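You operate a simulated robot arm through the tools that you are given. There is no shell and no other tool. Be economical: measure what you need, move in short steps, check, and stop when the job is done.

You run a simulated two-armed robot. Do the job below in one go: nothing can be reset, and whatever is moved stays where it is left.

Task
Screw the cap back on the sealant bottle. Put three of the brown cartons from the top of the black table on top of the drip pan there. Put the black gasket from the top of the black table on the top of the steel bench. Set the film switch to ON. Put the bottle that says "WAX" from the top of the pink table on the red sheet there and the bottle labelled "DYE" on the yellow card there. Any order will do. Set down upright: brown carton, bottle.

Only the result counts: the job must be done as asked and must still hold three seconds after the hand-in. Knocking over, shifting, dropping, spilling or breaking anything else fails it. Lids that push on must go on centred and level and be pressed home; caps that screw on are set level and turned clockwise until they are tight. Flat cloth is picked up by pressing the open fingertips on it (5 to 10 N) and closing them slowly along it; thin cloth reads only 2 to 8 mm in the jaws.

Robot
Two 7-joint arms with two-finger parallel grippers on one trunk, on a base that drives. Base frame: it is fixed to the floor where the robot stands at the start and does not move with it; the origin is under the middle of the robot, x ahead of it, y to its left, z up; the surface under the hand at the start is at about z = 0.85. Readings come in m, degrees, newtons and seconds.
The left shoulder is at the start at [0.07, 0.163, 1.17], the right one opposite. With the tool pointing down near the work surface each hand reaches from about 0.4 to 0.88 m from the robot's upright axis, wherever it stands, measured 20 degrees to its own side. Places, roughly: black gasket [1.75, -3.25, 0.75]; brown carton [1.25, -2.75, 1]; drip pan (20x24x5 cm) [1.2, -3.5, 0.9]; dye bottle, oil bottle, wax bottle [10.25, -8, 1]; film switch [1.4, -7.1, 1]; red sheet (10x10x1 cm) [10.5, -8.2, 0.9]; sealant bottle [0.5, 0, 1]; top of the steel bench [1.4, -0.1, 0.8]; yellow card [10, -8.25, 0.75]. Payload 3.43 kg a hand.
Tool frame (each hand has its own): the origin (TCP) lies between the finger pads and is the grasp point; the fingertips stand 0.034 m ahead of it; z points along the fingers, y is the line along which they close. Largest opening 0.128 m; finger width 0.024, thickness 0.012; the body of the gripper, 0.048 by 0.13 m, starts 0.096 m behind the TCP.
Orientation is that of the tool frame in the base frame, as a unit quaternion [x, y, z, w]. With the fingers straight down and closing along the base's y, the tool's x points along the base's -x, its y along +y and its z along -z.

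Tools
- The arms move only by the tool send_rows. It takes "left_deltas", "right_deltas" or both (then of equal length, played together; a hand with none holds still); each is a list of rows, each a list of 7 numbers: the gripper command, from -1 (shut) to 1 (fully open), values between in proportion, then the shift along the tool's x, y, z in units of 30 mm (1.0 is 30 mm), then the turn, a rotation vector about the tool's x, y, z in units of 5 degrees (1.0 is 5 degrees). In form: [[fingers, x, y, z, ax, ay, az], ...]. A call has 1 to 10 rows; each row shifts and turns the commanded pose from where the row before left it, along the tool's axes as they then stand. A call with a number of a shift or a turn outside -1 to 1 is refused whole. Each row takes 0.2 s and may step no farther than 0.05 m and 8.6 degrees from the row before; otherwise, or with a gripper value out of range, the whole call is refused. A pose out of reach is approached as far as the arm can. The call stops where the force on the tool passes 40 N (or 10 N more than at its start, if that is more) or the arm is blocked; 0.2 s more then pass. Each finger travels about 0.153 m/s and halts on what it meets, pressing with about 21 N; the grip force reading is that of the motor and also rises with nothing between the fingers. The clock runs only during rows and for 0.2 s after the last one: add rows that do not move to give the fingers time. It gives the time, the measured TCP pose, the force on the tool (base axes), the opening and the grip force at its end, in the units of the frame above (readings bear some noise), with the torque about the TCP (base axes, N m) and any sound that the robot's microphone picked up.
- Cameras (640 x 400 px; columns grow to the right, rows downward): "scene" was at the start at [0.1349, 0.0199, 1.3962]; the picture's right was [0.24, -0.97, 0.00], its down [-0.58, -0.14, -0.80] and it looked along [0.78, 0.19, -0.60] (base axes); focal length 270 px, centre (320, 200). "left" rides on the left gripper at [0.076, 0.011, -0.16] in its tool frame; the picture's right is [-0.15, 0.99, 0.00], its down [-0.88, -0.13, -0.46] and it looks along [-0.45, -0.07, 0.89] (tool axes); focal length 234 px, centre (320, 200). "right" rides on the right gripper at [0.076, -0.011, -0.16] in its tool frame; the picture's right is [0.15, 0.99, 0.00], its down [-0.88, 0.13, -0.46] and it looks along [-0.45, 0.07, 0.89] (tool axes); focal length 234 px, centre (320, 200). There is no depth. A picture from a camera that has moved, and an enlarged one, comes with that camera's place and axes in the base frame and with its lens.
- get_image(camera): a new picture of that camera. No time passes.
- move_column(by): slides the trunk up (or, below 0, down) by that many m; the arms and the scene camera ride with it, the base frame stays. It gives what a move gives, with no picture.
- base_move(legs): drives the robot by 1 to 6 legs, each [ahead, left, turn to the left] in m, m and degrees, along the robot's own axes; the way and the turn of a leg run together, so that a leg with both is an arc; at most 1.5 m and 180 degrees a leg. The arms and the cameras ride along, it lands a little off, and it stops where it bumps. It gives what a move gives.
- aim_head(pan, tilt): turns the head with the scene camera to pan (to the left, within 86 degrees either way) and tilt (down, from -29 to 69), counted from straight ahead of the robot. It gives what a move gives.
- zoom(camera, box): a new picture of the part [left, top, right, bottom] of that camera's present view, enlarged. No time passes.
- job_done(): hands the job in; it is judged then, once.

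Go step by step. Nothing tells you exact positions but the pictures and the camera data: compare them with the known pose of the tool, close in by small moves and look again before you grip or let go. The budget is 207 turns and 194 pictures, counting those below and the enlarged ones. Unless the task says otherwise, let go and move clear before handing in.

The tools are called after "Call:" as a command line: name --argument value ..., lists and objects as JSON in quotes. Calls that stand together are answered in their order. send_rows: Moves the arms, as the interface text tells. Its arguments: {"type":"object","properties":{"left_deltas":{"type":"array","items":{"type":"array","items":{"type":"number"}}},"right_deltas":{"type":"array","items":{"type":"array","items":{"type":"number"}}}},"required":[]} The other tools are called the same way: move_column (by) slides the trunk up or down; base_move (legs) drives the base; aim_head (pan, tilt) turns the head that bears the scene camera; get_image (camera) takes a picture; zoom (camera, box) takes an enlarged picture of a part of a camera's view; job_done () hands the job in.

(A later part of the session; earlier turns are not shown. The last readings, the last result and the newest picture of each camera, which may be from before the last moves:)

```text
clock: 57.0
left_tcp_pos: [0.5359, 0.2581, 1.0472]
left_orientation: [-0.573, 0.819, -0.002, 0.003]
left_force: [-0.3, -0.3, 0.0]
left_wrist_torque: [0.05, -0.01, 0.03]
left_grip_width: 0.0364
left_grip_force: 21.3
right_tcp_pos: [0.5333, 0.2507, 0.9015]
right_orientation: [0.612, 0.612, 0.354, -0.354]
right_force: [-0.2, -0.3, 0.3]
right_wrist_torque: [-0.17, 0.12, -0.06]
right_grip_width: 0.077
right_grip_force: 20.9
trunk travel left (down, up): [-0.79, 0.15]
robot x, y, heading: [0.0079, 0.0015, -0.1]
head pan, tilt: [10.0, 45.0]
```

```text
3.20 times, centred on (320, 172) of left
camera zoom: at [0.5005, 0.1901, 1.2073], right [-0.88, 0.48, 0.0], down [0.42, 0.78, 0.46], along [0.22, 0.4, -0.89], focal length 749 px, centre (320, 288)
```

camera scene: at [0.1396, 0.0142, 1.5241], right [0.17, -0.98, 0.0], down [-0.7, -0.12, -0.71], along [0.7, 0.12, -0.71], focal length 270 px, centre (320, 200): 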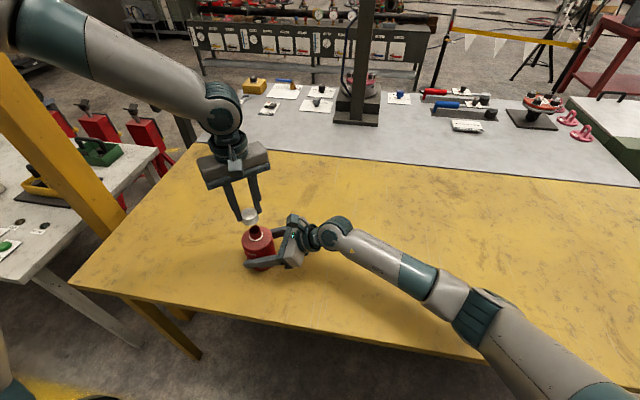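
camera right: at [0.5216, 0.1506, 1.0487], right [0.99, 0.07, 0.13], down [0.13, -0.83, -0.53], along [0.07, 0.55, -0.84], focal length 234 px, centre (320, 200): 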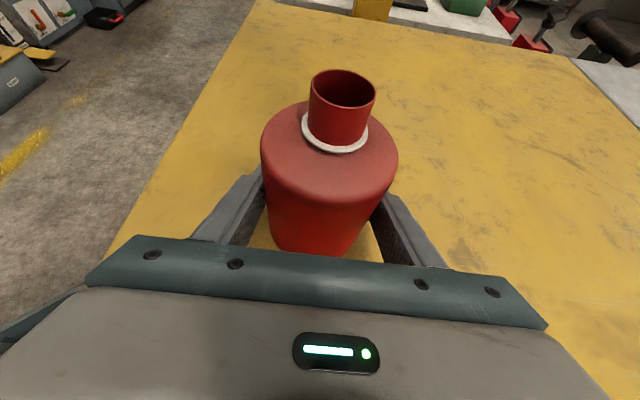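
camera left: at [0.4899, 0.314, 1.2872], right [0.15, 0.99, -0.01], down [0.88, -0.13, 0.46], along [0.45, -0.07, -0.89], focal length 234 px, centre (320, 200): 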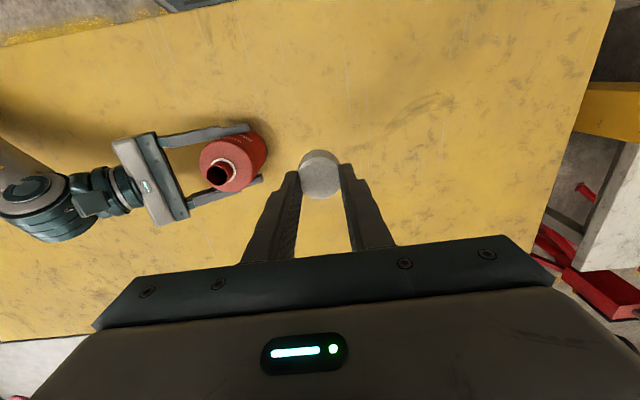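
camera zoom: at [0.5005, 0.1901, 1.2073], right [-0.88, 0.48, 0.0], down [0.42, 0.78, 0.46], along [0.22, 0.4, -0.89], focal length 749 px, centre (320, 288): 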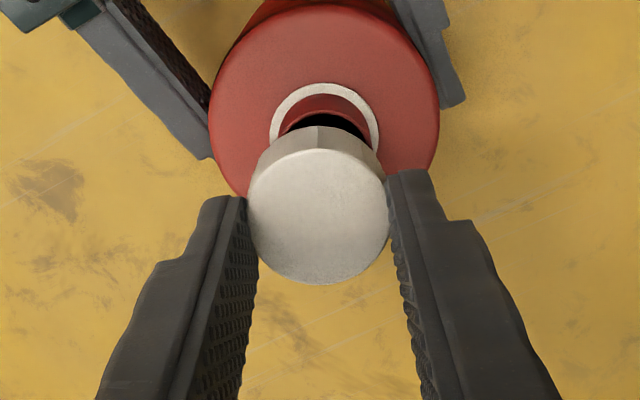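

Aligned except about 1.5 mm in x. I correct that and lower the cap down over the neck.

Call:
send_rows --left_deltas '[[-0.8, 0, 0.054, 0.1, 0, 0, 0], [-0.8, 0, 0, 0.2, 0, 0, 0], [-0.8, 0, 0, 0.2, 0, 0, 0], [-0.8, 0, 0, 0.2, 0, 0, 0], [-0.8, 0, 0, 0.15, 0, 0, 0], [-0.8, 0, 0, 0, 0, 0, 0]]'

Call:
zoom --camera "right" --box '[220, 0, 460, 150]'

Call:
zoom --camera "scene" --box '[220, 190, 300, 254]'

Call:
zoom --camera "left" --box '[220, 110, 420, 235]'

```text
clock: 58.4
left_tcp_pos: [0.5348, 0.257, 1.0189]
left_orientation: [-0.573, 0.819, -0.002, 0.001]
left_force: [0.4, -1.0, -0.4]
left_wrist_torque: [0.0, 0.04, -0.02]
left_grip_width: 0.0365
left_grip_force: 20.8
right_tcp_pos: [0.5335, 0.251, 0.9013]
right_orientation: [0.612, 0.613, 0.353, -0.353]
right_force: [-0.8, 0.3, 0.8]
right_wrist_torque: [-0.16, 0.16, 0.0]
right_grip_width: 0.0771
right_grip_force: 20.9
trunk travel left (down, up): [-0.79, 0.15]
robot x, y, heading: [0.0102, 0.0023, -0.2]
head pan, tilt: [10.0, 45.0]
```

```text
2.67 times, centred on (340, 75) of right
camera zoom: at [0.5213, 0.15, 1.0483], right [0.99, 0.07, 0.13], down [0.13, -0.83, -0.53], along [0.07, 0.55, -0.84], focal length 624 px, centre (267, 533)
```

zoom: 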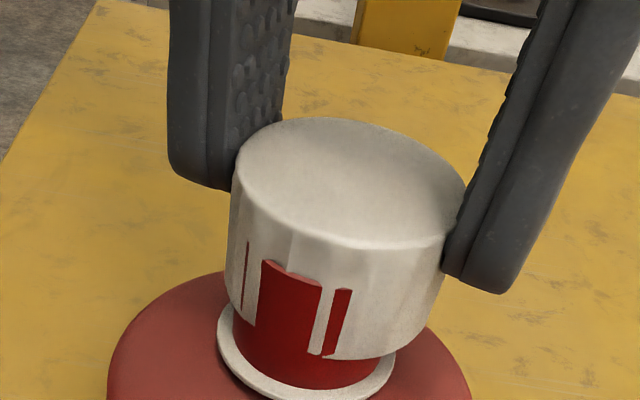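

```text
6.25 times, centred on (260, 222) of scene
camera zoom: at [0.1395, 0.0135, 1.5241], right [0.17, -0.98, 0.0], down [-0.7, -0.12, -0.71], along [0.7, 0.12, -0.71], focal length 1684 px, centre (695, 62)
```

zoom: 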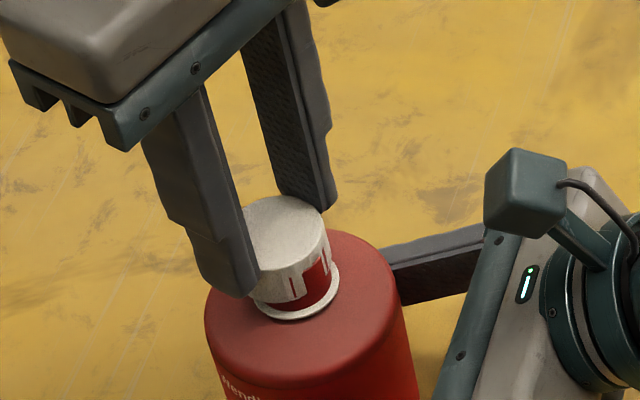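

```text
3.20 times, centred on (320, 172) of left
camera zoom: at [0.4987, 0.1903, 1.1802], right [-0.88, 0.48, 0.0], down [0.42, 0.78, 0.46], along [0.22, 0.4, -0.89], focal length 749 px, centre (320, 288)
```

zoom: 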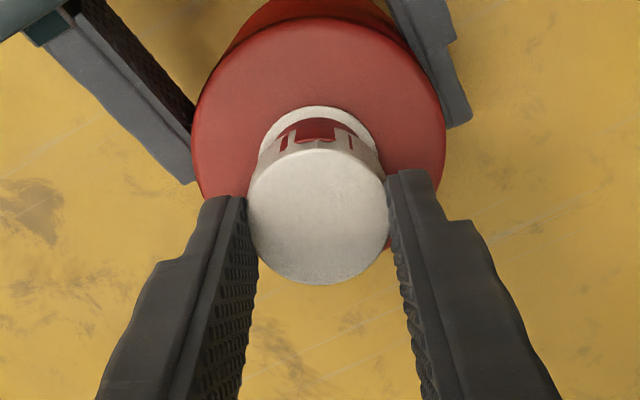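

The neck pokes through on the near (−y) side, so the cap sits about 2 mm too far in y. I raise a little, correct, and look again.

Call:
send_rows --left_deltas '[[-0.8, 0.075, 0, 0, 0, 0, 0], [-0.8, 0, 0, 0, 0, 0, 0]]'

Call:
zoom --camera "right" --box '[220, 0, 460, 150]'

Call:
zoom --camera "scene" --box '[220, 190, 300, 254]'

Call:
zoom --camera "left" --box '[220, 110, 420, 235]'

```text
clock: 59.0
left_tcp_pos: [0.5337, 0.256, 1.021]
left_orientation: [-0.573, 0.819, -0.001, 0.002]
left_force: [-0.2, -0.2, -0.3]
left_wrist_torque: [-0.01, 0.01, 0.01]
left_grip_width: 0.0363
left_grip_force: 21.0
right_tcp_pos: [0.5325, 0.2516, 0.9014]
right_orientation: [0.612, 0.612, 0.354, -0.354]
right_force: [-0.5, 0.2, 0.1]
right_wrist_torque: [-0.17, 0.1, -0.02]
right_grip_width: 0.077
right_grip_force: 21.0
trunk travel left (down, up): [-0.79, 0.15]
robot x, y, heading: [0.0093, -0.0005, -0.2]
head pan, tilt: [10.0, 45.0]
```

```text
2.67 times, centred on (340, 75) of right
camera zoom: at [0.5213, 0.15, 1.0483], right [0.99, 0.07, 0.13], down [0.13, -0.83, -0.53], along [0.07, 0.55, -0.84], focal length 624 px, centre (267, 533)
```

zoom: 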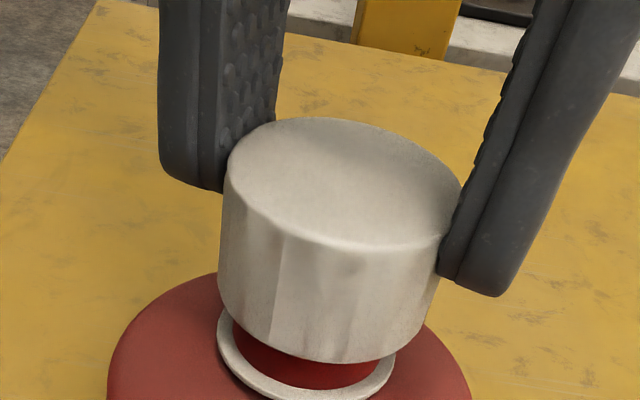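

```text
6.25 times, centred on (260, 222) of scene
camera zoom: at [0.1396, 0.0135, 1.5241], right [0.17, -0.98, 0.0], down [-0.7, -0.12, -0.71], along [0.7, 0.12, -0.71], focal length 1684 px, centre (695, 62)
```

zoom: 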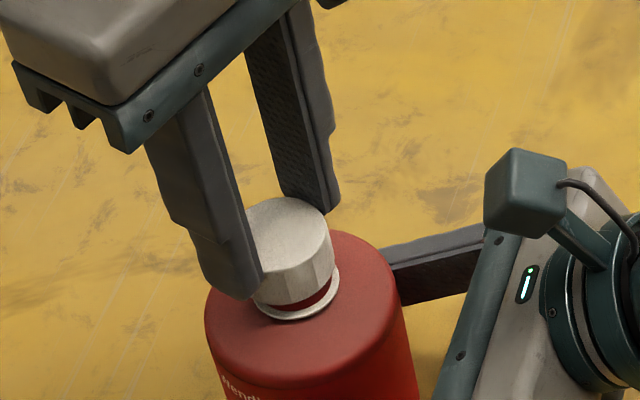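

```text
3.20 times, centred on (320, 172) of left
camera zoom: at [0.4976, 0.1884, 1.1808], right [-0.88, 0.48, 0.0], down [0.42, 0.78, 0.46], along [0.22, 0.4, -0.89], focal length 749 px, centre (320, 288)
```

zoom: 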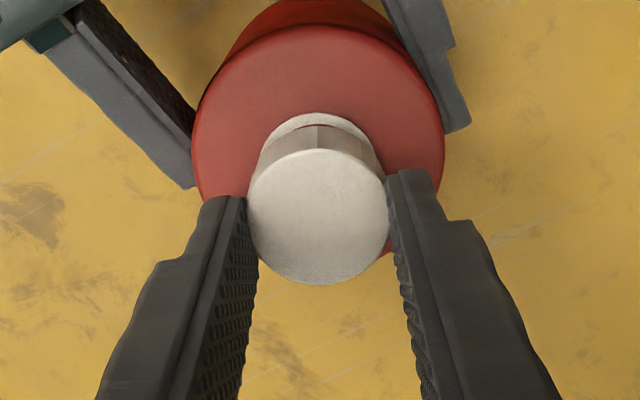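

Now the cap encloses the neck. I nudge it back 0.5 mm and lower toward the ring.

Call:
send_rows --left_deltas '[[-0.8, -0.018, 0, 0.08, 0, 0, 0], [-0.8, 0, 0, 0.06, 0, 0, 0], [-0.8, 0, 0, 0, 0, 0, 0]]'

Call:
zoom --camera "right" --box '[220, 0, 460, 150]'

Call:
zoom --camera "scene" --box '[220, 190, 300, 254]'

```text
clock: 59.8
left_tcp_pos: [0.5343, 0.2554, 1.0161]
left_orientation: [-0.574, 0.819, -0.002, 0.002]
left_force: [-0.9, 0.5, -0.6]
left_wrist_torque: [0.02, -0.01, 0.02]
left_grip_width: 0.0362
left_grip_force: 21.3
right_tcp_pos: [0.5331, 0.2506, 0.9031]
right_orientation: [0.612, 0.612, 0.354, -0.354]
right_force: [0.7, 0.3, 1.6]
right_wrist_torque: [-0.13, 0.12, -0.05]
right_grip_width: 0.0772
right_grip_force: 21.0
trunk travel left (down, up): [-0.79, 0.15]
robot x, y, heading: [0.014, 0.0015, 0.3]
head pan, tilt: [10.0, 45.0]
```

```text
2.67 times, centred on (340, 75) of right
camera zoom: at [0.5213, 0.15, 1.0483], right [0.99, 0.07, 0.13], down [0.13, -0.83, -0.53], along [0.07, 0.55, -0.84], focal length 624 px, centre (267, 533)
```

zoom: 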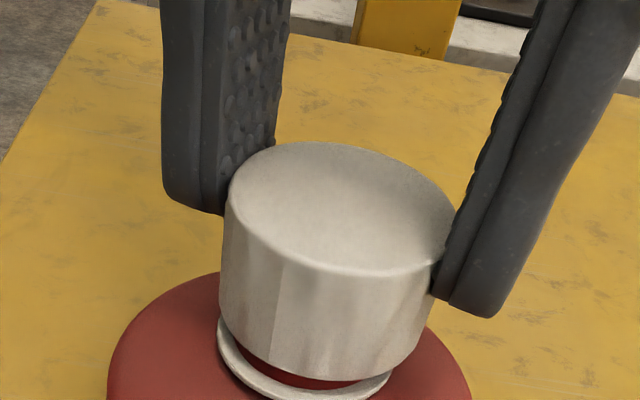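

```text
6.25 times, centred on (260, 222) of scene
camera zoom: at [0.1395, 0.0135, 1.5241], right [0.17, -0.98, 0.0], down [-0.7, -0.12, -0.71], along [0.7, 0.12, -0.71], focal length 1684 px, centre (695, 62)
```

zoom: 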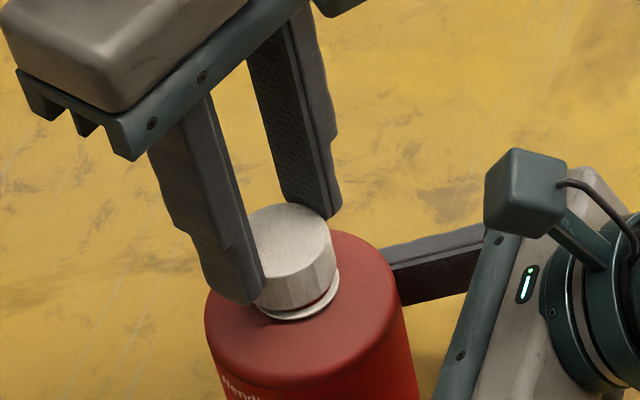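

Almost seated. I make a sub-millimetre correction, lower to the ring, and begin turning clockwise.

Call:
send_rows --left_deltas '[[-0.8, -0.02, 0.025, 0.05, 0, 0, 0], [-0.8, 0, 0, 0.03, 0, 0, 0], [-0.8, 0, 0, 0, 0, 0, 0]]'

Call:
send_rows --left_deltas '[[-0.8, 0, -0.013, 0.01, 0, 0, 1], [-0.8, 0, -0.013, 0.01, 0, 0, 1], [-0.8, 0, -0.013, 0.01, 0, 0, 1], [-0.8, 0, -0.013, 0.01, 0, 0, 1], [-0.8, 0, 0, 0, 0, 0, 0]]'

Call:
zoom --camera "right" --box '[220, 0, 460, 150]'

Call:
zoom --camera "scene" --box '[220, 190, 300, 254]'

```text
clock: 60.6
left_tcp_pos: [0.5356, 0.2575, 1.0129]
left_orientation: [-0.573, 0.819, -0.001, 0.002]
left_force: [0.1, -0.7, 0.3]
left_wrist_torque: [0.01, -0.01, 0.03]
left_grip_width: 0.0362
left_grip_force: 21.4
right_tcp_pos: [0.532, 0.2504, 0.9023]
right_orientation: [0.613, 0.612, 0.353, -0.353]
right_force: [0.1, 0.4, 1.3]
right_wrist_torque: [-0.16, 0.12, 0.01]
right_grip_width: 0.0771
right_grip_force: 21.3
trunk travel left (down, up): [-0.79, 0.15]
robot x, y, heading: [0.0085, -0.0018, -0.1]
head pan, tilt: [10.0, 45.0]
```

```text
clock: 61.8
left_tcp_pos: [0.535, 0.2572, 1.0123]
left_orientation: [-0.422, 0.907, -0.001, 0.002]
left_force: [0.1, 0.2, -0.2]
left_wrist_torque: [-0.03, -0.01, -0.01]
left_grip_width: 0.0364
left_grip_force: 21.0
right_tcp_pos: [0.5325, 0.2508, 0.9028]
right_orientation: [0.612, 0.613, 0.353, -0.354]
right_force: [0.8, 0.3, 1.2]
right_wrist_torque: [-0.15, 0.14, 0.02]
right_grip_width: 0.0771
right_grip_force: 20.9
trunk travel left (down, up): [-0.79, 0.15]
robot x, y, heading: [0.0066, 0.0003, 0.1]
head pan, tilt: [10.0, 45.0]
```

```text
2.67 times, centred on (340, 75) of right
camera zoom: at [0.5213, 0.15, 1.0483], right [0.99, 0.07, 0.13], down [0.13, -0.83, -0.53], along [0.07, 0.55, -0.84], focal length 624 px, centre (267, 533)
```

zoom: 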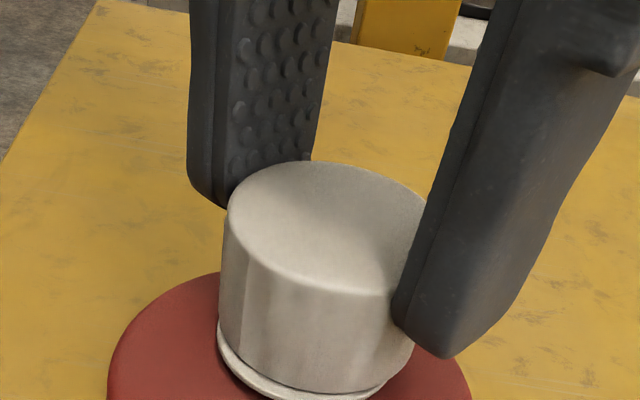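

```text
6.25 times, centred on (260, 222) of scene
camera zoom: at [0.1396, 0.0135, 1.5241], right [0.17, -0.98, 0.0], down [-0.7, -0.12, -0.71], along [0.7, 0.12, -0.71], focal length 1684 px, centre (695, 62)
```

zoom: 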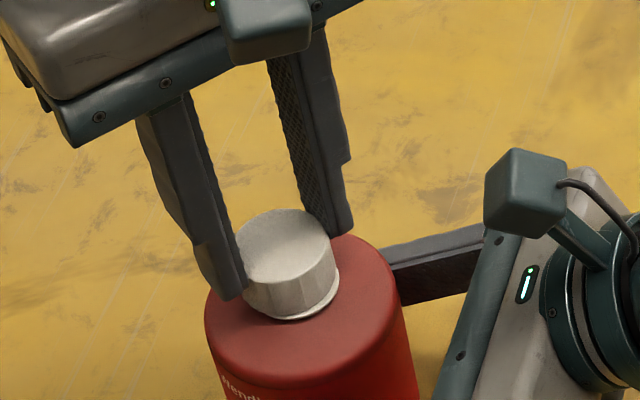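

Still no resistance; the cap is about at the ring. I press down until a contact force shows.

Call:
send_rows --left_deltas '[[-0.8, 0, 0, 0.05, 0, 0, 0], [-0.8, 0, 0, 0, 0, 0, 0]]'

Call:
send_rows --left_deltas '[[-0.8, 0, 0, 0.05, 0, 0, 0], [-0.8, 0, 0, 0, 0, 0, 0]]'

Call:
zoom --camera "right" --box '[220, 0, 460, 150]'

```text
clock: 62.4
left_tcp_pos: [0.5354, 0.2561, 1.0134]
left_orientation: [-0.423, 0.906, -0.002, 0.003]
left_force: [-1.0, -0.8, 9.4]
left_wrist_torque: [-0.04, 0.06, 0.0]
left_grip_width: 0.0362
left_grip_force: 21.3
right_tcp_pos: [0.5324, 0.2518, 0.9017]
right_orientation: [0.613, 0.612, 0.354, -0.353]
right_force: [3.8, 3.9, -0.8]
right_wrist_torque: [-0.01, 0.22, -0.07]
right_grip_width: 0.077
right_grip_force: 20.7
trunk travel left (down, up): [-0.79, 0.15]
robot x, y, heading: [0.0094, -0.0021, 0.0]
head pan, tilt: [10.0, 45.0]
```

```text
clock: 63.0
left_tcp_pos: [0.5348, 0.2558, 1.0124]
left_orientation: [-0.423, 0.906, -0.002, 0.003]
left_force: [-2.2, -0.3, 25.2]
left_wrist_torque: [-0.11, 0.09, 0.02]
left_grip_width: 0.0368
left_grip_force: 20.8
right_tcp_pos: [0.5332, 0.2501, 0.9019]
right_orientation: [0.613, 0.612, 0.354, -0.353]
right_force: [7.9, 7.7, -6.4]
right_wrist_torque: [-0.01, 0.33, -0.15]
right_grip_width: 0.0773
right_grip_force: 20.6
trunk travel left (down, up): [-0.79, 0.15]
robot x, y, heading: [0.0085, 0.0, 0.2]
head pan, tilt: [10.0, 45.0]
```

```text
2.67 times, centred on (340, 75) of right
camera zoom: at [0.5211, 0.1499, 1.0484], right [0.99, 0.07, 0.13], down [0.13, -0.84, -0.53], along [0.07, 0.54, -0.84], focal length 624 px, centre (267, 533)
```

zoom: 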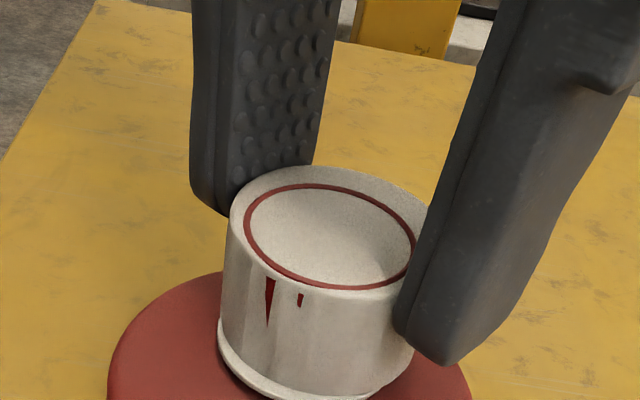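

Contact: about 25 N, and the neck's outline shows the cap centred to about 1 mm (needs 0.8 mm toward −y). I ease off to a light press, correct, and turn clockwise.

Call:
send_rows --left_deltas '[[-0.8, 0.02, -0.017, -0.05, 0, 0, 0], [-0.8, 0, -0.013, 0, 0, 0, 1], [-0.8, 0, -0.013, 0, 0, 0, 1], [-0.8, 0, -0.013, 0, 0, 0, 1], [-0.8, 0, -0.013, 0, 0, 0, 1], [-0.8, 0, 0, 0, 0, 0, 0]]'

Call:
zoom --camera "right" --box '[220, 0, 460, 150]'

```text
clock: 64.4
left_tcp_pos: [0.5355, 0.2548, 1.0117]
left_orientation: [-0.258, 0.966, 0.0, 0.002]
left_force: [0.0, 1.4, 2.9]
left_wrist_torque: [0.06, 0.02, -0.01]
left_grip_width: 0.0364
left_grip_force: 21.3
right_tcp_pos: [0.5324, 0.2497, 0.9014]
right_orientation: [0.612, 0.613, 0.353, -0.353]
right_force: [1.0, -0.9, -0.3]
right_wrist_torque: [-0.27, -0.03, 0.04]
right_grip_width: 0.0774
right_grip_force: 20.3
trunk travel left (down, up): [-0.79, 0.15]
robot x, y, heading: [0.0124, -0.0031, -0.3]
head pan, tilt: [10.0, 45.0]
```

```text
2.67 times, centred on (340, 75) of right
camera zoom: at [0.5211, 0.1497, 1.0483], right [0.99, 0.07, 0.13], down [0.13, -0.83, -0.54], along [0.07, 0.55, -0.84], focal length 624 px, centre (267, 533)
```

zoom: 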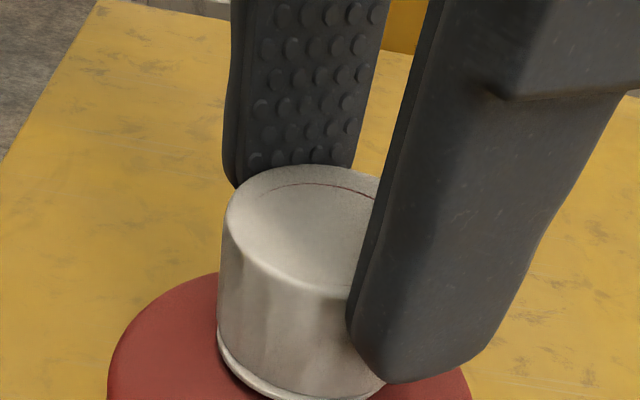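

The cap sits over the neck with a light press. I keep turning clockwise.

Call:
send_rows --left_deltas '[[-0.8, 0, -0.013, 0.02, 0, 0, 1], [-0.8, 0, -0.013, 0, 0, 0, 1], [-0.8, 0, -0.013, 0, 0, 0, 1], [-0.8, 0, -0.013, 0, 0, 0, 1], [-0.8, 0, -0.013, 0, 0, 0, 1], [-0.8, 0, -0.013, 0, 0, 0, 1], [-0.8, 0, -0.013, 0, 0, 0, 1], [-0.8, 0, -0.013, 0, 0, 0, 1], [-0.8, 0, 0, 0, 0, 0, 0]]'

Call:
zoom --camera "scene" --box '[220, 190, 300, 254]'

Call:
zoom --camera "right" --box '[220, 0, 460, 150]'

```text
clock: 66.4
left_tcp_pos: [0.5369, 0.2511, 1.0116]
left_orientation: [0.087, 0.996, 0.0, 0.002]
left_force: [1.0, 1.1, 5.9]
left_wrist_torque: [0.04, 0.05, 0.01]
left_grip_width: 0.0365
left_grip_force: 21.2
right_tcp_pos: [0.5319, 0.2504, 0.9027]
right_orientation: [0.613, 0.612, 0.354, -0.353]
right_force: [0.0, -1.0, -1.9]
right_wrist_torque: [-0.23, 0.14, 0.0]
right_grip_width: 0.0773
right_grip_force: 21.0
trunk travel left (down, up): [-0.79, 0.15]
robot x, y, heading: [0.0082, -0.0003, 0.1]
head pan, tilt: [10.0, 45.0]
```

```text
6.25 times, centred on (260, 222) of scene
camera zoom: at [0.1393, 0.0133, 1.5241], right [0.17, -0.98, 0.0], down [-0.7, -0.12, -0.71], along [0.7, 0.12, -0.71], focal length 1684 px, centre (695, 62)
```

zoom: 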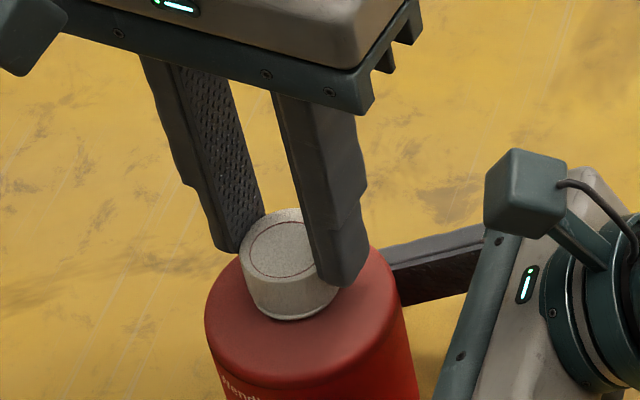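

```text
2.67 times, centred on (340, 75) of right
camera zoom: at [0.5211, 0.1498, 1.0483], right [0.99, 0.07, 0.13], down [0.13, -0.83, -0.53], along [0.07, 0.55, -0.84], focal length 624 px, centre (267, 533)
```

zoom: 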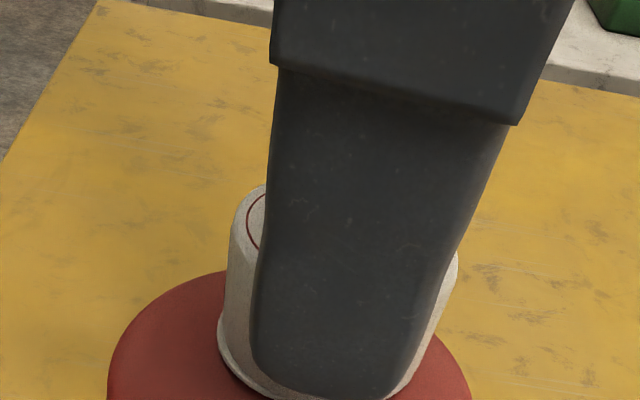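

The neck outline stays centred in the cap. Torque is still low, so I keep turning.

Call:
send_rows --left_deltas '[[-0.8, 0, -0.015, 0, 0, 0, 1], [-0.8, 0, -0.015, 0, 0, 0, 1], [-0.8, 0, -0.015, 0, 0, 0, 1], [-0.8, 0, -0.015, 0, 0, 0, 1], [-0.8, 0, -0.015, 0, 0, 0, 1], [-0.8, 0, -0.015, 0, 0, 0, 1], [-0.8, 0, -0.015, 0, 0, 0, 1], [-0.8, 0, -0.015, 0, 0, 0, 1], [-0.8, 0, -0.015, 0, 0, 0, 1], [-0.8, 0, 0, 0, 0, 0, 0]]'

Call:
zoom --camera "scene" --box '[220, 190, 300, 254]'

Call:
zoom --camera "left" --box '[220, 110, 420, 235]'

```text
clock: 68.6
left_tcp_pos: [0.5353, 0.2496, 1.0111]
left_orientation: [0.463, 0.887, 0.001, 0.002]
left_force: [-12.0, -3.4, 14.2]
left_wrist_torque: [-0.08, 0.34, 0.05]
left_grip_width: 0.0365
left_grip_force: 21.3
right_tcp_pos: [0.5334, 0.2508, 0.9012]
right_orientation: [0.613, 0.612, 0.354, -0.352]
right_force: [11.9, 5.9, -7.9]
right_wrist_torque: [0.1, 0.56, 0.02]
right_grip_width: 0.0773
right_grip_force: 21.3
trunk travel left (down, up): [-0.79, 0.15]
robot x, y, heading: [0.0097, 0.0008, 0.1]
head pan, tilt: [10.0, 45.0]
```

```text
6.25 times, centred on (260, 222) of scene
camera zoom: at [0.139, 0.0135, 1.5241], right [0.17, -0.98, 0.0], down [-0.7, -0.12, -0.71], along [0.7, 0.12, -0.71], focal length 1684 px, centre (695, 62)
```

zoom: 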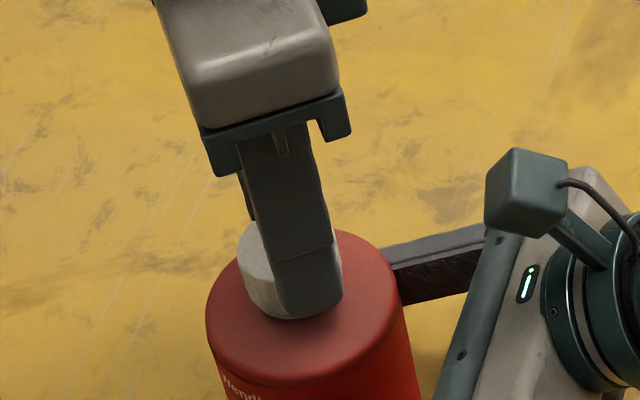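

```text
3.20 times, centred on (320, 172) of left
camera zoom: at [0.5004, 0.3169, 1.1712], right [0.89, 0.45, 0.0], down [0.4, -0.8, 0.46], along [0.21, -0.41, -0.89], focal length 749 px, centre (320, 288)
```

zoom: 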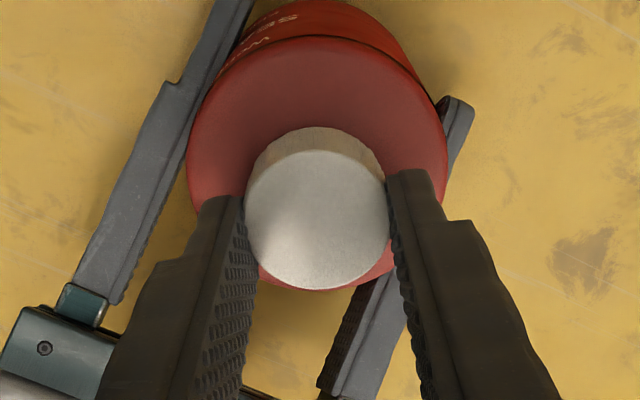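

A sideways force of 12 N has built up, so I relieve it toward −x and continue turning.

Call:
send_rows --left_deltas '[[-0.8, 0.015, -0.04, 0, 0, 0, 0], [-0.8, 0, -0.015, 0, 0, 0, 1], [-0.8, 0, -0.015, 0, 0, 0, 1], [-0.8, 0, -0.015, 0, 0, 0, 1], [-0.8, 0, -0.015, 0, 0, 0, 1], [-0.8, 0, 0, 0, 0, 0, 0]]'

```text
clock: 70.0
left_tcp_pos: [0.5332, 0.2475, 1.0117]
left_orientation: [0.61, 0.793, 0.001, 0.002]
left_force: [1.4, 2.6, 3.4]
left_wrist_torque: [0.15, -0.06, 0.02]
left_grip_width: 0.0363
left_grip_force: 20.9
right_tcp_pos: [0.532, 0.2505, 0.9023]
right_orientation: [0.613, 0.612, 0.354, -0.353]
right_force: [0.7, -5.1, -0.2]
right_wrist_torque: [0.05, -0.43, 0.0]
right_grip_width: 0.0771
right_grip_force: 21.3
trunk travel left (down, up): [-0.79, 0.15]
robot x, y, heading: [0.0078, -0.0018, -0.1]
head pan, tilt: [10.0, 45.0]
```

Forces are low again. I continue turning with a slight press.

Call:
send_rows --left_deltas '[[-0.8, 0, -0.015, 0.02, 0, 0, 1], [-0.8, 0, -0.015, 0, 0, 0, 1], [-0.8, 0, -0.015, 0, 0, 0, 1], [-0.8, 0, -0.015, 0, 0, 0, 1], [-0.8, 0, -0.015, 0, 0, 0, 1], [-0.8, 0, -0.015, 0, 0, 0, 1], [-0.8, 0, 0, 0, 0, 0, 0]]'

Call:
get_image --camera "scene"

Call:
get_image --camera "right"

```text
clock: 71.6
left_tcp_pos: [0.5309, 0.2468, 1.0116]
left_orientation: [0.793, 0.609, 0.003, 0.001]
left_force: [7.0, 8.2, 1.0]
left_wrist_torque: [0.33, -0.26, -0.02]
left_grip_width: 0.0363
left_grip_force: 21.4
right_tcp_pos: [0.5326, 0.2508, 0.9021]
right_orientation: [0.613, 0.612, 0.354, -0.352]
right_force: [-5.1, -11.3, 3.8]
right_wrist_torque: [0.25, -0.47, 0.13]
right_grip_width: 0.0772
right_grip_force: 21.3
trunk travel left (down, up): [-0.79, 0.15]
robot x, y, heading: [0.0049, 0.0035, 0.1]
head pan, tilt: [10.0, 45.0]
```

```text
121 pictures are left
camera scene: at [0.1394, 0.013, 1.5241], right [0.17, -0.98, 0.0], down [-0.7, -0.12, -0.71], along [0.7, 0.12, -0.71], focal length 270 px, centre (320, 200)
```

scene: 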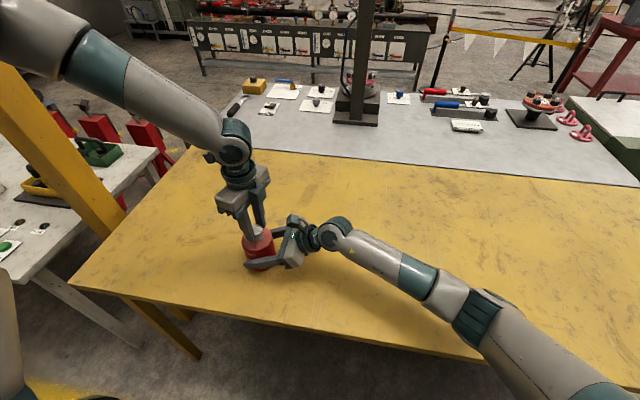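

```text
120 pictures are left
camera right: at [0.5211, 0.1497, 1.0484], right [0.99, 0.07, 0.13], down [0.13, -0.83, -0.54], along [0.07, 0.55, -0.84], focal length 234 px, centre (320, 200)
```

right: 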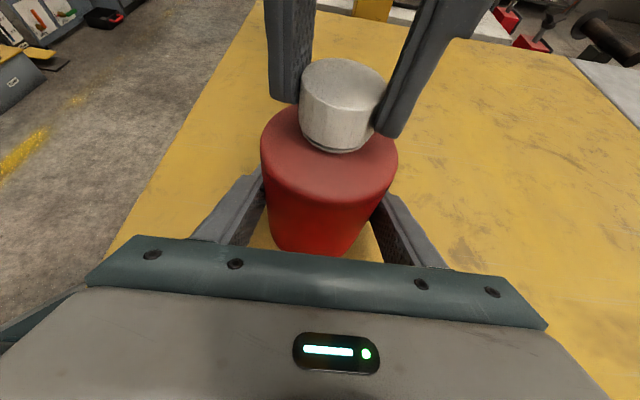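

No tightening torque yet after about 175°, and the wrist is far round. I release the cap, lift slightly and look at how it sits.

Call:
send_rows --left_deltas '[[-0.3, 0, 0, 0, 0, 0, 0], [0.1, 0, 0, 0, 0, 0, 0], [0.1, 0, 0, -0.3, 0, 0, 0], [0.1, 0, 0, -0.5, 0, 0, -1], [0.1, 0, 0, -0.5, 0, 0, -1], [0.1, 0, 0, 0, 0, 0, -1], [0.1, 0, 0, 0, 0, 0, -1], [0.1, 0, 0, 0, 0, 0, -1], [0.1, 0, 0, 0, 0, 0, -1], [0.1, 0, 0, 0, 0, 0, -1]]'

Call:
zoom --camera "right" --box '[220, 0, 460, 150]'

Call:
zoom --camera "scene" --box '[220, 190, 300, 254]'

```text
clock: 73.8
left_tcp_pos: [0.5308, 0.2483, 1.0498]
left_orientation: [0.573, 0.819, 0.002, 0.002]
left_force: [-0.1, -0.2, 0.4]
left_wrist_torque: [-0.03, 0.01, 0.0]
left_grip_width: 0.0704
left_grip_force: 0.0
right_tcp_pos: [0.5325, 0.2514, 0.9029]
right_orientation: [0.613, 0.612, 0.354, -0.353]
right_force: [-0.7, 1.3, 1.2]
right_wrist_torque: [-0.14, 0.16, -0.03]
right_grip_width: 0.0772
right_grip_force: 21.1
trunk travel left (down, up): [-0.79, 0.15]
robot x, y, heading: [0.0085, 0.0017, -0.1]
head pan, tilt: [10.0, 45.0]
```

```text
2.67 times, centred on (340, 75) of right
camera zoom: at [0.5211, 0.1502, 1.0485], right [0.99, 0.07, 0.13], down [0.13, -0.83, -0.54], along [0.07, 0.55, -0.84], focal length 624 px, centre (267, 533)
```

zoom: 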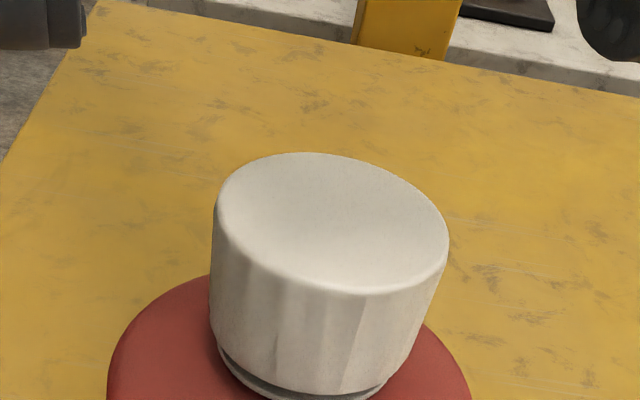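

```text
6.25 times, centred on (260, 222) of scene
camera zoom: at [0.1393, 0.0137, 1.5241], right [0.17, -0.98, 0.0], down [-0.7, -0.12, -0.71], along [0.7, 0.12, -0.71], focal length 1684 px, centre (695, 62)
```

zoom: 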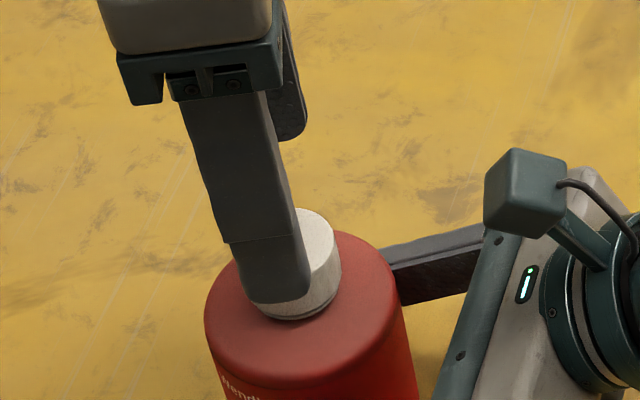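

The cap rests level and centred on the neck. I wind the left hand back while open.

Call:
send_rows --left_deltas '[[0.1, 0, 0, 0, 0, 0, -1], [0.1, 0, 0, 0, 0, 0, -1], [0.1, 0, 0, 0, 0, 0, -1], [0.1, 0, 0, 0, 0, 0, -1], [0.1, 0, 0, 0, 0, 0, -1], [0.1, 0, 0, 0, 0, 0, -1], [0.1, 0, 0, 0, 0, 0, -1], [0.1, 0, 0, 0, 0, 0, -1], [0.1, 0, 0, 0, 0, 0, -1], [0.1, 0, 0, 0, 0, 0, -1]]'

Call:
send_rows --left_deltas '[[0.1, 0, 0, 0, 0, 0, -1], [0.1, 0, 0, 0, 0, 0, -1], [0.1, 0, 0, 0, 0, 0, -1], [0.1, 0, 0, 0, 0, 0, -1], [0.1, 0, 0, 0, 0, 0, -1], [0.1, 0, 0, 0, 0, 0, -1], [0.1, 0, 0, 0, 0, 0, -1], [0.1, 0, 0, 0, 0, 0, -1], [0.1, 0, 0, 0, 0, 0, -1], [0.1, 0, 0, 0, 0, 0, -1]]'

Call:
send_rows --left_deltas '[[0.1, 0, 0, 0, 0, 0, -1], [0.1, 0, 0, 0, 0, 0, -1], [0.1, 0, 0, 0, 0, 0, -1], [0.1, 0, 0, 0, 0, 0, -1], [0.1, 0, 0, 0, 0, 0, -1], [0.1, 0, 0, 0, 0, 0, -1], [0.1, 0, 0, 0, 0, 0, -1], [0.1, 0, 0, 0, 0, 0, -1], [0.1, 0, 0, 0, 0, 0, -1], [0.1, 0, 0, 0, 0, 0, -1]]'

Call:
zoom --camera "left" --box '[220, 110, 420, 235]'

```text
clock: 76.0
left_tcp_pos: [0.5301, 0.2468, 1.0502]
left_orientation: [0.174, 0.985, -0.001, 0.002]
left_force: [-0.8, -1.1, 0.0]
left_wrist_torque: [-0.04, 0.0, -0.02]
left_grip_width: 0.0704
left_grip_force: 0.2
right_tcp_pos: [0.5333, 0.2516, 0.9019]
right_orientation: [0.613, 0.612, 0.354, -0.352]
right_force: [-0.7, 1.7, 3.0]
right_wrist_torque: [-0.13, 0.19, -0.09]
right_grip_width: 0.0771
right_grip_force: 20.9
trunk travel left (down, up): [-0.79, 0.15]
robot x, y, heading: [0.0137, -0.0045, 0.1]
head pan, tilt: [10.0, 45.0]
```

```text
clock: 78.2
left_tcp_pos: [0.5298, 0.247, 1.048]
left_orientation: [-0.26, 0.966, -0.001, 0.002]
left_force: [0.8, 0.1, 0.8]
left_wrist_torque: [0.0, -0.01, 0.0]
left_grip_width: 0.0704
left_grip_force: 0.0
right_tcp_pos: [0.5325, 0.2509, 0.9017]
right_orientation: [0.612, 0.612, 0.354, -0.353]
right_force: [-0.4, 2.1, 3.3]
right_wrist_torque: [-0.16, 0.16, -0.01]
right_grip_width: 0.0771
right_grip_force: 20.2
trunk travel left (down, up): [-0.79, 0.15]
robot x, y, heading: [0.006, 0.0005, 0.2]
head pan, tilt: [10.0, 45.0]
```

```text
clock: 80.4
left_tcp_pos: [0.53, 0.2486, 1.0506]
left_orientation: [-0.644, 0.765, -0.002, 0.002]
left_force: [0.4, 0.0, -0.4]
left_wrist_torque: [0.05, -0.03, -0.01]
left_grip_width: 0.0706
left_grip_force: 0.1
right_tcp_pos: [0.5317, 0.2515, 0.9025]
right_orientation: [0.613, 0.611, 0.355, -0.353]
right_force: [-0.4, 0.8, 3.2]
right_wrist_torque: [-0.18, 0.14, -0.05]
right_grip_width: 0.0772
right_grip_force: 21.2
trunk travel left (down, up): [-0.79, 0.15]
robot x, y, heading: [0.0111, 0.0031, -0.2]
head pan, tilt: [10.0, 45.0]
```

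```text
3.20 times, centred on (320, 172) of left
camera zoom: at [0.5057, 0.1745, 1.2096], right [-0.95, 0.31, -0.01], down [0.28, 0.85, 0.46], along [0.15, 0.43, -0.89], focal length 749 px, centre (320, 288)
```

zoom: 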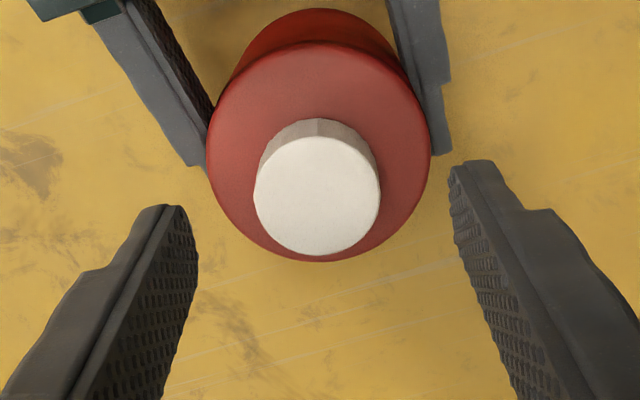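

The open left hand is 3 mm off the cap's centre in its x. I correct, go down and regrip the cap centred.

Call:
send_rows --left_deltas '[[0.1, -0.1, -0.03, 0.4, 0, 0, 0], [0.1, 0, 0, 0.4, 0, 0, 0], [0.1, 0, 0, 0.4, 0, 0, 0], [0.1, 0, 0, 0, 0, 0, 0], [-0.2, 0, 0, 0, 0, 0, 0], [-0.4, 0, 0, 0, 0, 0, 0], [-0.6, 0, 0, 0, 0, 0, 0], [-0.8, 0, 0, 0, 0, 0, 0], [-0.8, 0, 0, 0, 0, 0, 0]]'

Call:
zoom --camera "left" --box '[220, 110, 420, 235]'

Call:
zoom --camera "right" --box '[220, 0, 460, 150]'

```text
clock: 82.4
left_tcp_pos: [0.5322, 0.2496, 1.0139]
left_orientation: [-0.643, 0.766, -0.002, 0.001]
left_force: [6.6, -0.2, -0.5]
left_wrist_torque: [0.0, -0.07, -0.01]
left_grip_width: 0.0326
left_grip_force: 20.8
right_tcp_pos: [0.532, 0.2503, 0.9016]
right_orientation: [0.612, 0.612, 0.354, -0.353]
right_force: [-4.0, 0.4, 4.3]
right_wrist_torque: [-0.26, -0.54, 0.09]
right_grip_width: 0.0773
right_grip_force: 21.1
trunk travel left (down, up): [-0.79, 0.15]
robot x, y, heading: [0.0125, 0.003, -0.3]
head pan, tilt: [10.0, 45.0]
```

```text
3.20 times, centred on (320, 172) of left
camera zoom: at [0.508, 0.1774, 1.1739], right [-0.95, 0.32, -0.01], down [0.28, 0.84, 0.46], along [0.15, 0.43, -0.89], focal length 749 px, centre (320, 288)
```

zoom: 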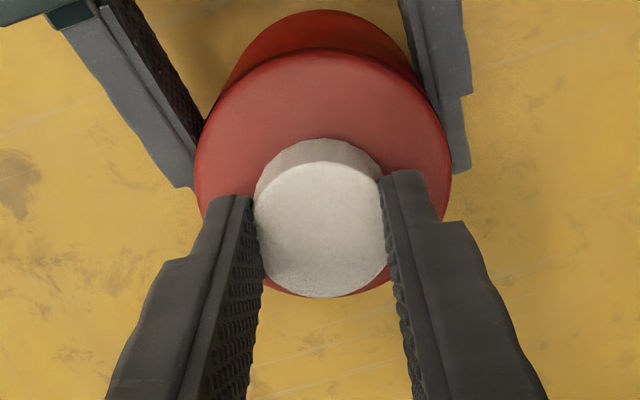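

```text
2.67 times, centred on (340, 75) of right
camera zoom: at [0.5212, 0.1499, 1.0484], right [0.99, 0.07, 0.13], down [0.13, -0.83, -0.54], along [0.07, 0.55, -0.84], focal length 624 px, centre (267, 533)
```

zoom: 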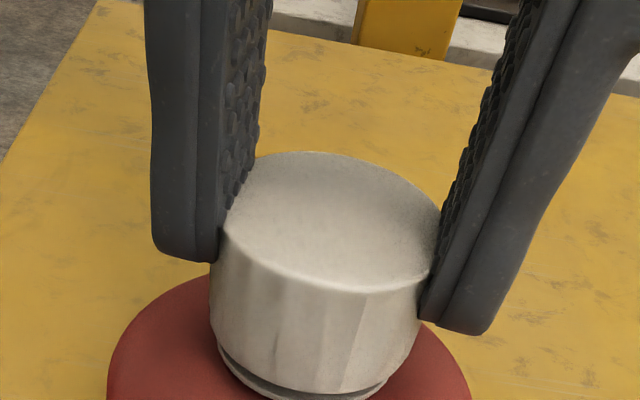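

The cap is gripped centred. I press lightly and turn clockwise again.

Call:
send_rows --left_deltas '[[-0.8, 0, -0.02, 0.04, 0, 0, 0], [-0.8, 0, 0, 0.03, 0, 0, 0], [-0.8, 0, 0, 0, 0, 0, 1], [-0.8, 0, 0, 0, 0, 0, 1], [-0.8, 0, 0, 0, 0, 0, 0]]'

Call:
send_rows --left_deltas '[[-0.8, 0, 0, 0.02, 0, 0, 1], [-0.8, 0, 0, 0, 0, 0, 1], [-0.8, 0, 0, 0, 0, 0, 1], [-0.8, 0, 0, 0, 0, 0, 1], [-0.8, 0, 0, 0, 0, 0, 0]]'

Call:
zoom --camera "right" --box '[220, 0, 460, 150]'

```text
clock: 83.6
left_tcp_pos: [0.5322, 0.2498, 1.0122]
left_orientation: [-0.573, 0.82, -0.002, 0.003]
left_force: [0.5, -0.7, 21.1]
left_wrist_torque: [-0.05, 0.01, -0.03]
left_grip_width: 0.0359
left_grip_force: 21.1
right_tcp_pos: [0.5328, 0.2515, 0.903]
right_orientation: [0.613, 0.612, 0.354, -0.353]
right_force: [3.9, 7.6, -4.2]
right_wrist_torque: [-0.1, 0.43, -0.11]
right_grip_width: 0.0774
right_grip_force: 20.9
trunk travel left (down, up): [-0.79, 0.15]
robot x, y, heading: [0.0093, -0.0, -0.2]
head pan, tilt: [10.0, 45.0]
```

```text
clock: 84.8
left_tcp_pos: [0.5316, 0.2497, 1.0117]
left_orientation: [-0.422, 0.907, -0.001, 0.003]
left_force: [-4.7, 1.1, 22.3]
left_wrist_torque: [0.07, 0.18, 0.02]
left_grip_width: 0.036
left_grip_force: 20.7
right_tcp_pos: [0.5312, 0.25, 0.9024]
right_orientation: [0.613, 0.612, 0.353, -0.353]
right_force: [8.5, 4.9, -6.4]
right_wrist_torque: [0.15, 0.58, -0.13]
right_grip_width: 0.0773
right_grip_force: 21.0
trunk travel left (down, up): [-0.79, 0.15]
robot x, y, heading: [0.0062, 0.0008, 0.2]
head pan, tilt: [10.0, 45.0]
```

```text
2.67 times, centred on (340, 75) of right
camera zoom: at [0.5209, 0.1499, 1.0484], right [0.99, 0.07, 0.13], down [0.13, -0.84, -0.53], along [0.07, 0.55, -0.84], focal length 624 px, centre (267, 533)
```

zoom: 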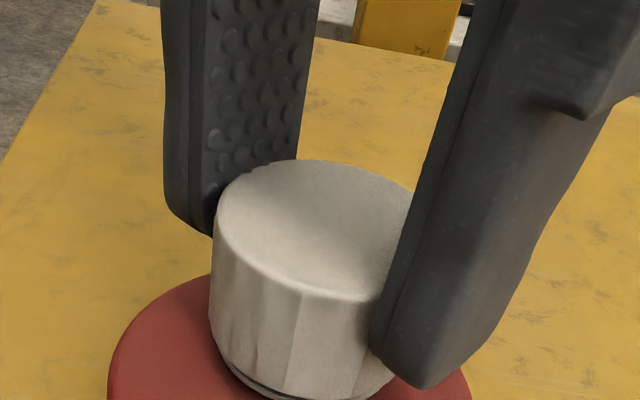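

Downforce is about 22 N, which is plenty. I keep turning.

Call:
send_rows --left_deltas '[[-0.8, 0, 0, 0, 0, 0, 1], [-0.8, 0, 0, 0, 0, 0, 1], [-0.8, 0, 0, 0, 0, 0, 1], [-0.8, 0, 0, 0, 0, 0, 1], [-0.8, 0, 0, 0, 0, 0, 1], [-0.8, 0, 0, 0, 0, 0, 1], [-0.8, 0, 0, 0, 0, 0, 1], [-0.8, 0, 0, 0, 0, 0, 1], [-0.8, 0, 0, 0, 0, 0, 0]]'

Call:
send_rows --left_deltas '[[-0.8, 0, 0, 0, 0, 0, 1], [-0.8, 0, 0, 0, 0, 0, 1], [-0.8, 0, 0, 0, 0, 0, 1], [-0.8, 0, 0, 0, 0, 0, 1], [-0.8, 0, 0, 0, 0, 0, 1], [-0.8, 0, 0, 0, 0, 0, 1], [-0.8, 0, 0, 0, 0, 0, 1], [-0.8, 0, 0, 0, 0, 0, 1], [-0.8, 0, 0, 0, 0, 0, 0]]'

Call:
zoom --camera "scene" --box '[220, 190, 300, 254]'

```text
clock: 86.8
left_tcp_pos: [0.5319, 0.2503, 1.01]
left_orientation: [-0.086, 0.996, 0.0, 0.003]
left_force: [-7.1, 8.3, 10.3]
left_wrist_torque: [0.32, 0.22, 0.01]
left_grip_width: 0.0362
left_grip_force: 21.2
right_tcp_pos: [0.5326, 0.2502, 0.9014]
right_orientation: [0.613, 0.612, 0.354, -0.353]
right_force: [6.5, -7.2, -4.2]
right_wrist_torque: [0.4, 0.51, 0.0]
right_grip_width: 0.077
right_grip_force: 20.8
trunk travel left (down, up): [-0.79, 0.15]
robot x, y, heading: [0.0088, 0.0024, 0.0]
head pan, tilt: [10.0, 45.0]
```

```text
clock: 88.8
left_tcp_pos: [0.5322, 0.2504, 1.0123]
left_orientation: [0.26, 0.966, 0.0, 0.002]
left_force: [-2.7, 12.3, -3.1]
left_wrist_torque: [0.41, 0.15, 0.04]
left_grip_width: 0.0363
left_grip_force: 21.2
right_tcp_pos: [0.5328, 0.251, 0.9008]
right_orientation: [0.612, 0.612, 0.355, -0.354]
right_force: [1.6, -12.2, 4.2]
right_wrist_torque: [0.49, 0.16, -0.03]
right_grip_width: 0.0772
right_grip_force: 21.0
trunk travel left (down, up): [-0.79, 0.15]
robot x, y, heading: [0.0066, -0.0015, -0.0]
head pan, tilt: [10.0, 45.0]
```

```text
6.25 times, centred on (260, 222) of scene
camera zoom: at [0.1394, 0.0132, 1.5241], right [0.17, -0.98, 0.0], down [-0.7, -0.12, -0.71], along [0.7, 0.12, -0.71], focal length 1684 px, centre (695, 62)
```

zoom: 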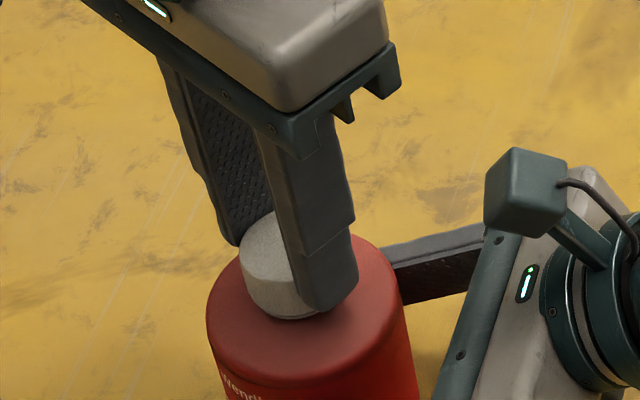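

The downforce fell while turning, so the thread seems to be drawing the cap down. I relieve the sideways force, follow down a little and keep turning.

Call:
send_rows --left_deltas '[[-0.8, 0.017, 0.03, 0.03, 0, 0, 0], [-0.8, 0, 0, 0.005, 0, 0, 1], [-0.8, 0, 0, 0.005, 0, 0, 1], [-0.8, 0, 0, 0.005, 0, 0, 1], [-0.8, 0, 0, 0.005, 0, 0, 1], [-0.8, 0, 0, 0.005, 0, 0, 1], [-0.8, 0, 0, 0.005, 0, 0, 1], [-0.8, 0, 0, 0, 0, 0, 0]]'

Call:
send_rows --left_deltas '[[-0.8, 0, 0, 0.005, 0, 0, 1], [-0.8, 0, 0, 0.005, 0, 0, 1], [-0.8, 0, 0, 0.005, 0, 0, 1], [-0.8, 0, 0, 0.005, 0, 0, 1], [-0.8, 0, 0, 0.005, 0, 0, 1], [-0.8, 0, 0, 0.005, 0, 0, 1], [-0.8, 0, 0, 0, 0, 0, 0]]'

Call:
zoom --camera "right" --box '[220, 0, 460, 150]'

```text
clock: 90.6
left_tcp_pos: [0.5324, 0.2502, 1.0109]
left_orientation: [0.5, 0.866, 0.001, 0.004]
left_force: [-2.7, 2.7, 5.0]
left_wrist_torque: [0.06, 0.11, -0.02]
left_grip_width: 0.0365
left_grip_force: 21.6
right_tcp_pos: [0.5334, 0.251, 0.9024]
right_orientation: [0.612, 0.613, 0.354, -0.354]
right_force: [7.3, -1.6, 3.2]
right_wrist_torque: [-0.35, -0.06, 0.16]
right_grip_width: 0.0772
right_grip_force: 21.2
trunk travel left (down, up): [-0.79, 0.15]
robot x, y, heading: [0.0099, -0.0013, 0.3]
head pan, tilt: [10.0, 45.0]
```

```text
clock: 92.2
left_tcp_pos: [0.5313, 0.2498, 1.0095]
left_orientation: [0.708, 0.706, 0.001, 0.002]
left_force: [-1.8, -2.6, 15.6]
left_wrist_torque: [-0.19, 0.05, 0.02]
left_grip_width: 0.0365
left_grip_force: 21.0
right_tcp_pos: [0.5317, 0.251, 0.9017]
right_orientation: [0.612, 0.612, 0.354, -0.354]
right_force: [9.1, 6.1, 0.8]
right_wrist_torque: [-0.59, -0.16, 0.26]
right_grip_width: 0.0774
right_grip_force: 20.8
trunk travel left (down, up): [-0.79, 0.15]
robot x, y, heading: [0.0102, 0.0015, -0.1]
head pan, tilt: [10.0, 45.0]
```

```text
2.67 times, centred on (340, 75) of right
camera zoom: at [0.521, 0.15, 1.0485], right [0.99, 0.07, 0.13], down [0.13, -0.83, -0.53], along [0.07, 0.55, -0.84], focal length 624 px, centre (267, 533)
```

zoom: 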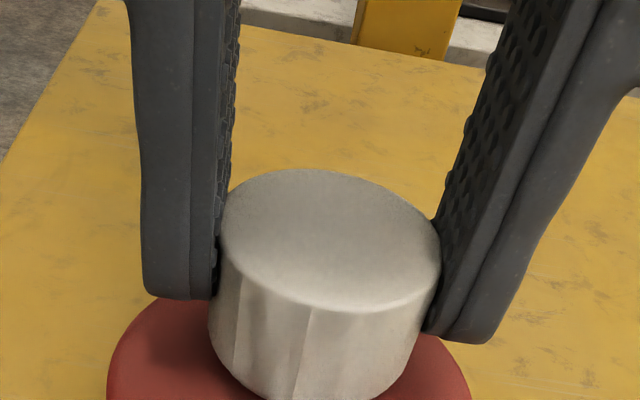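

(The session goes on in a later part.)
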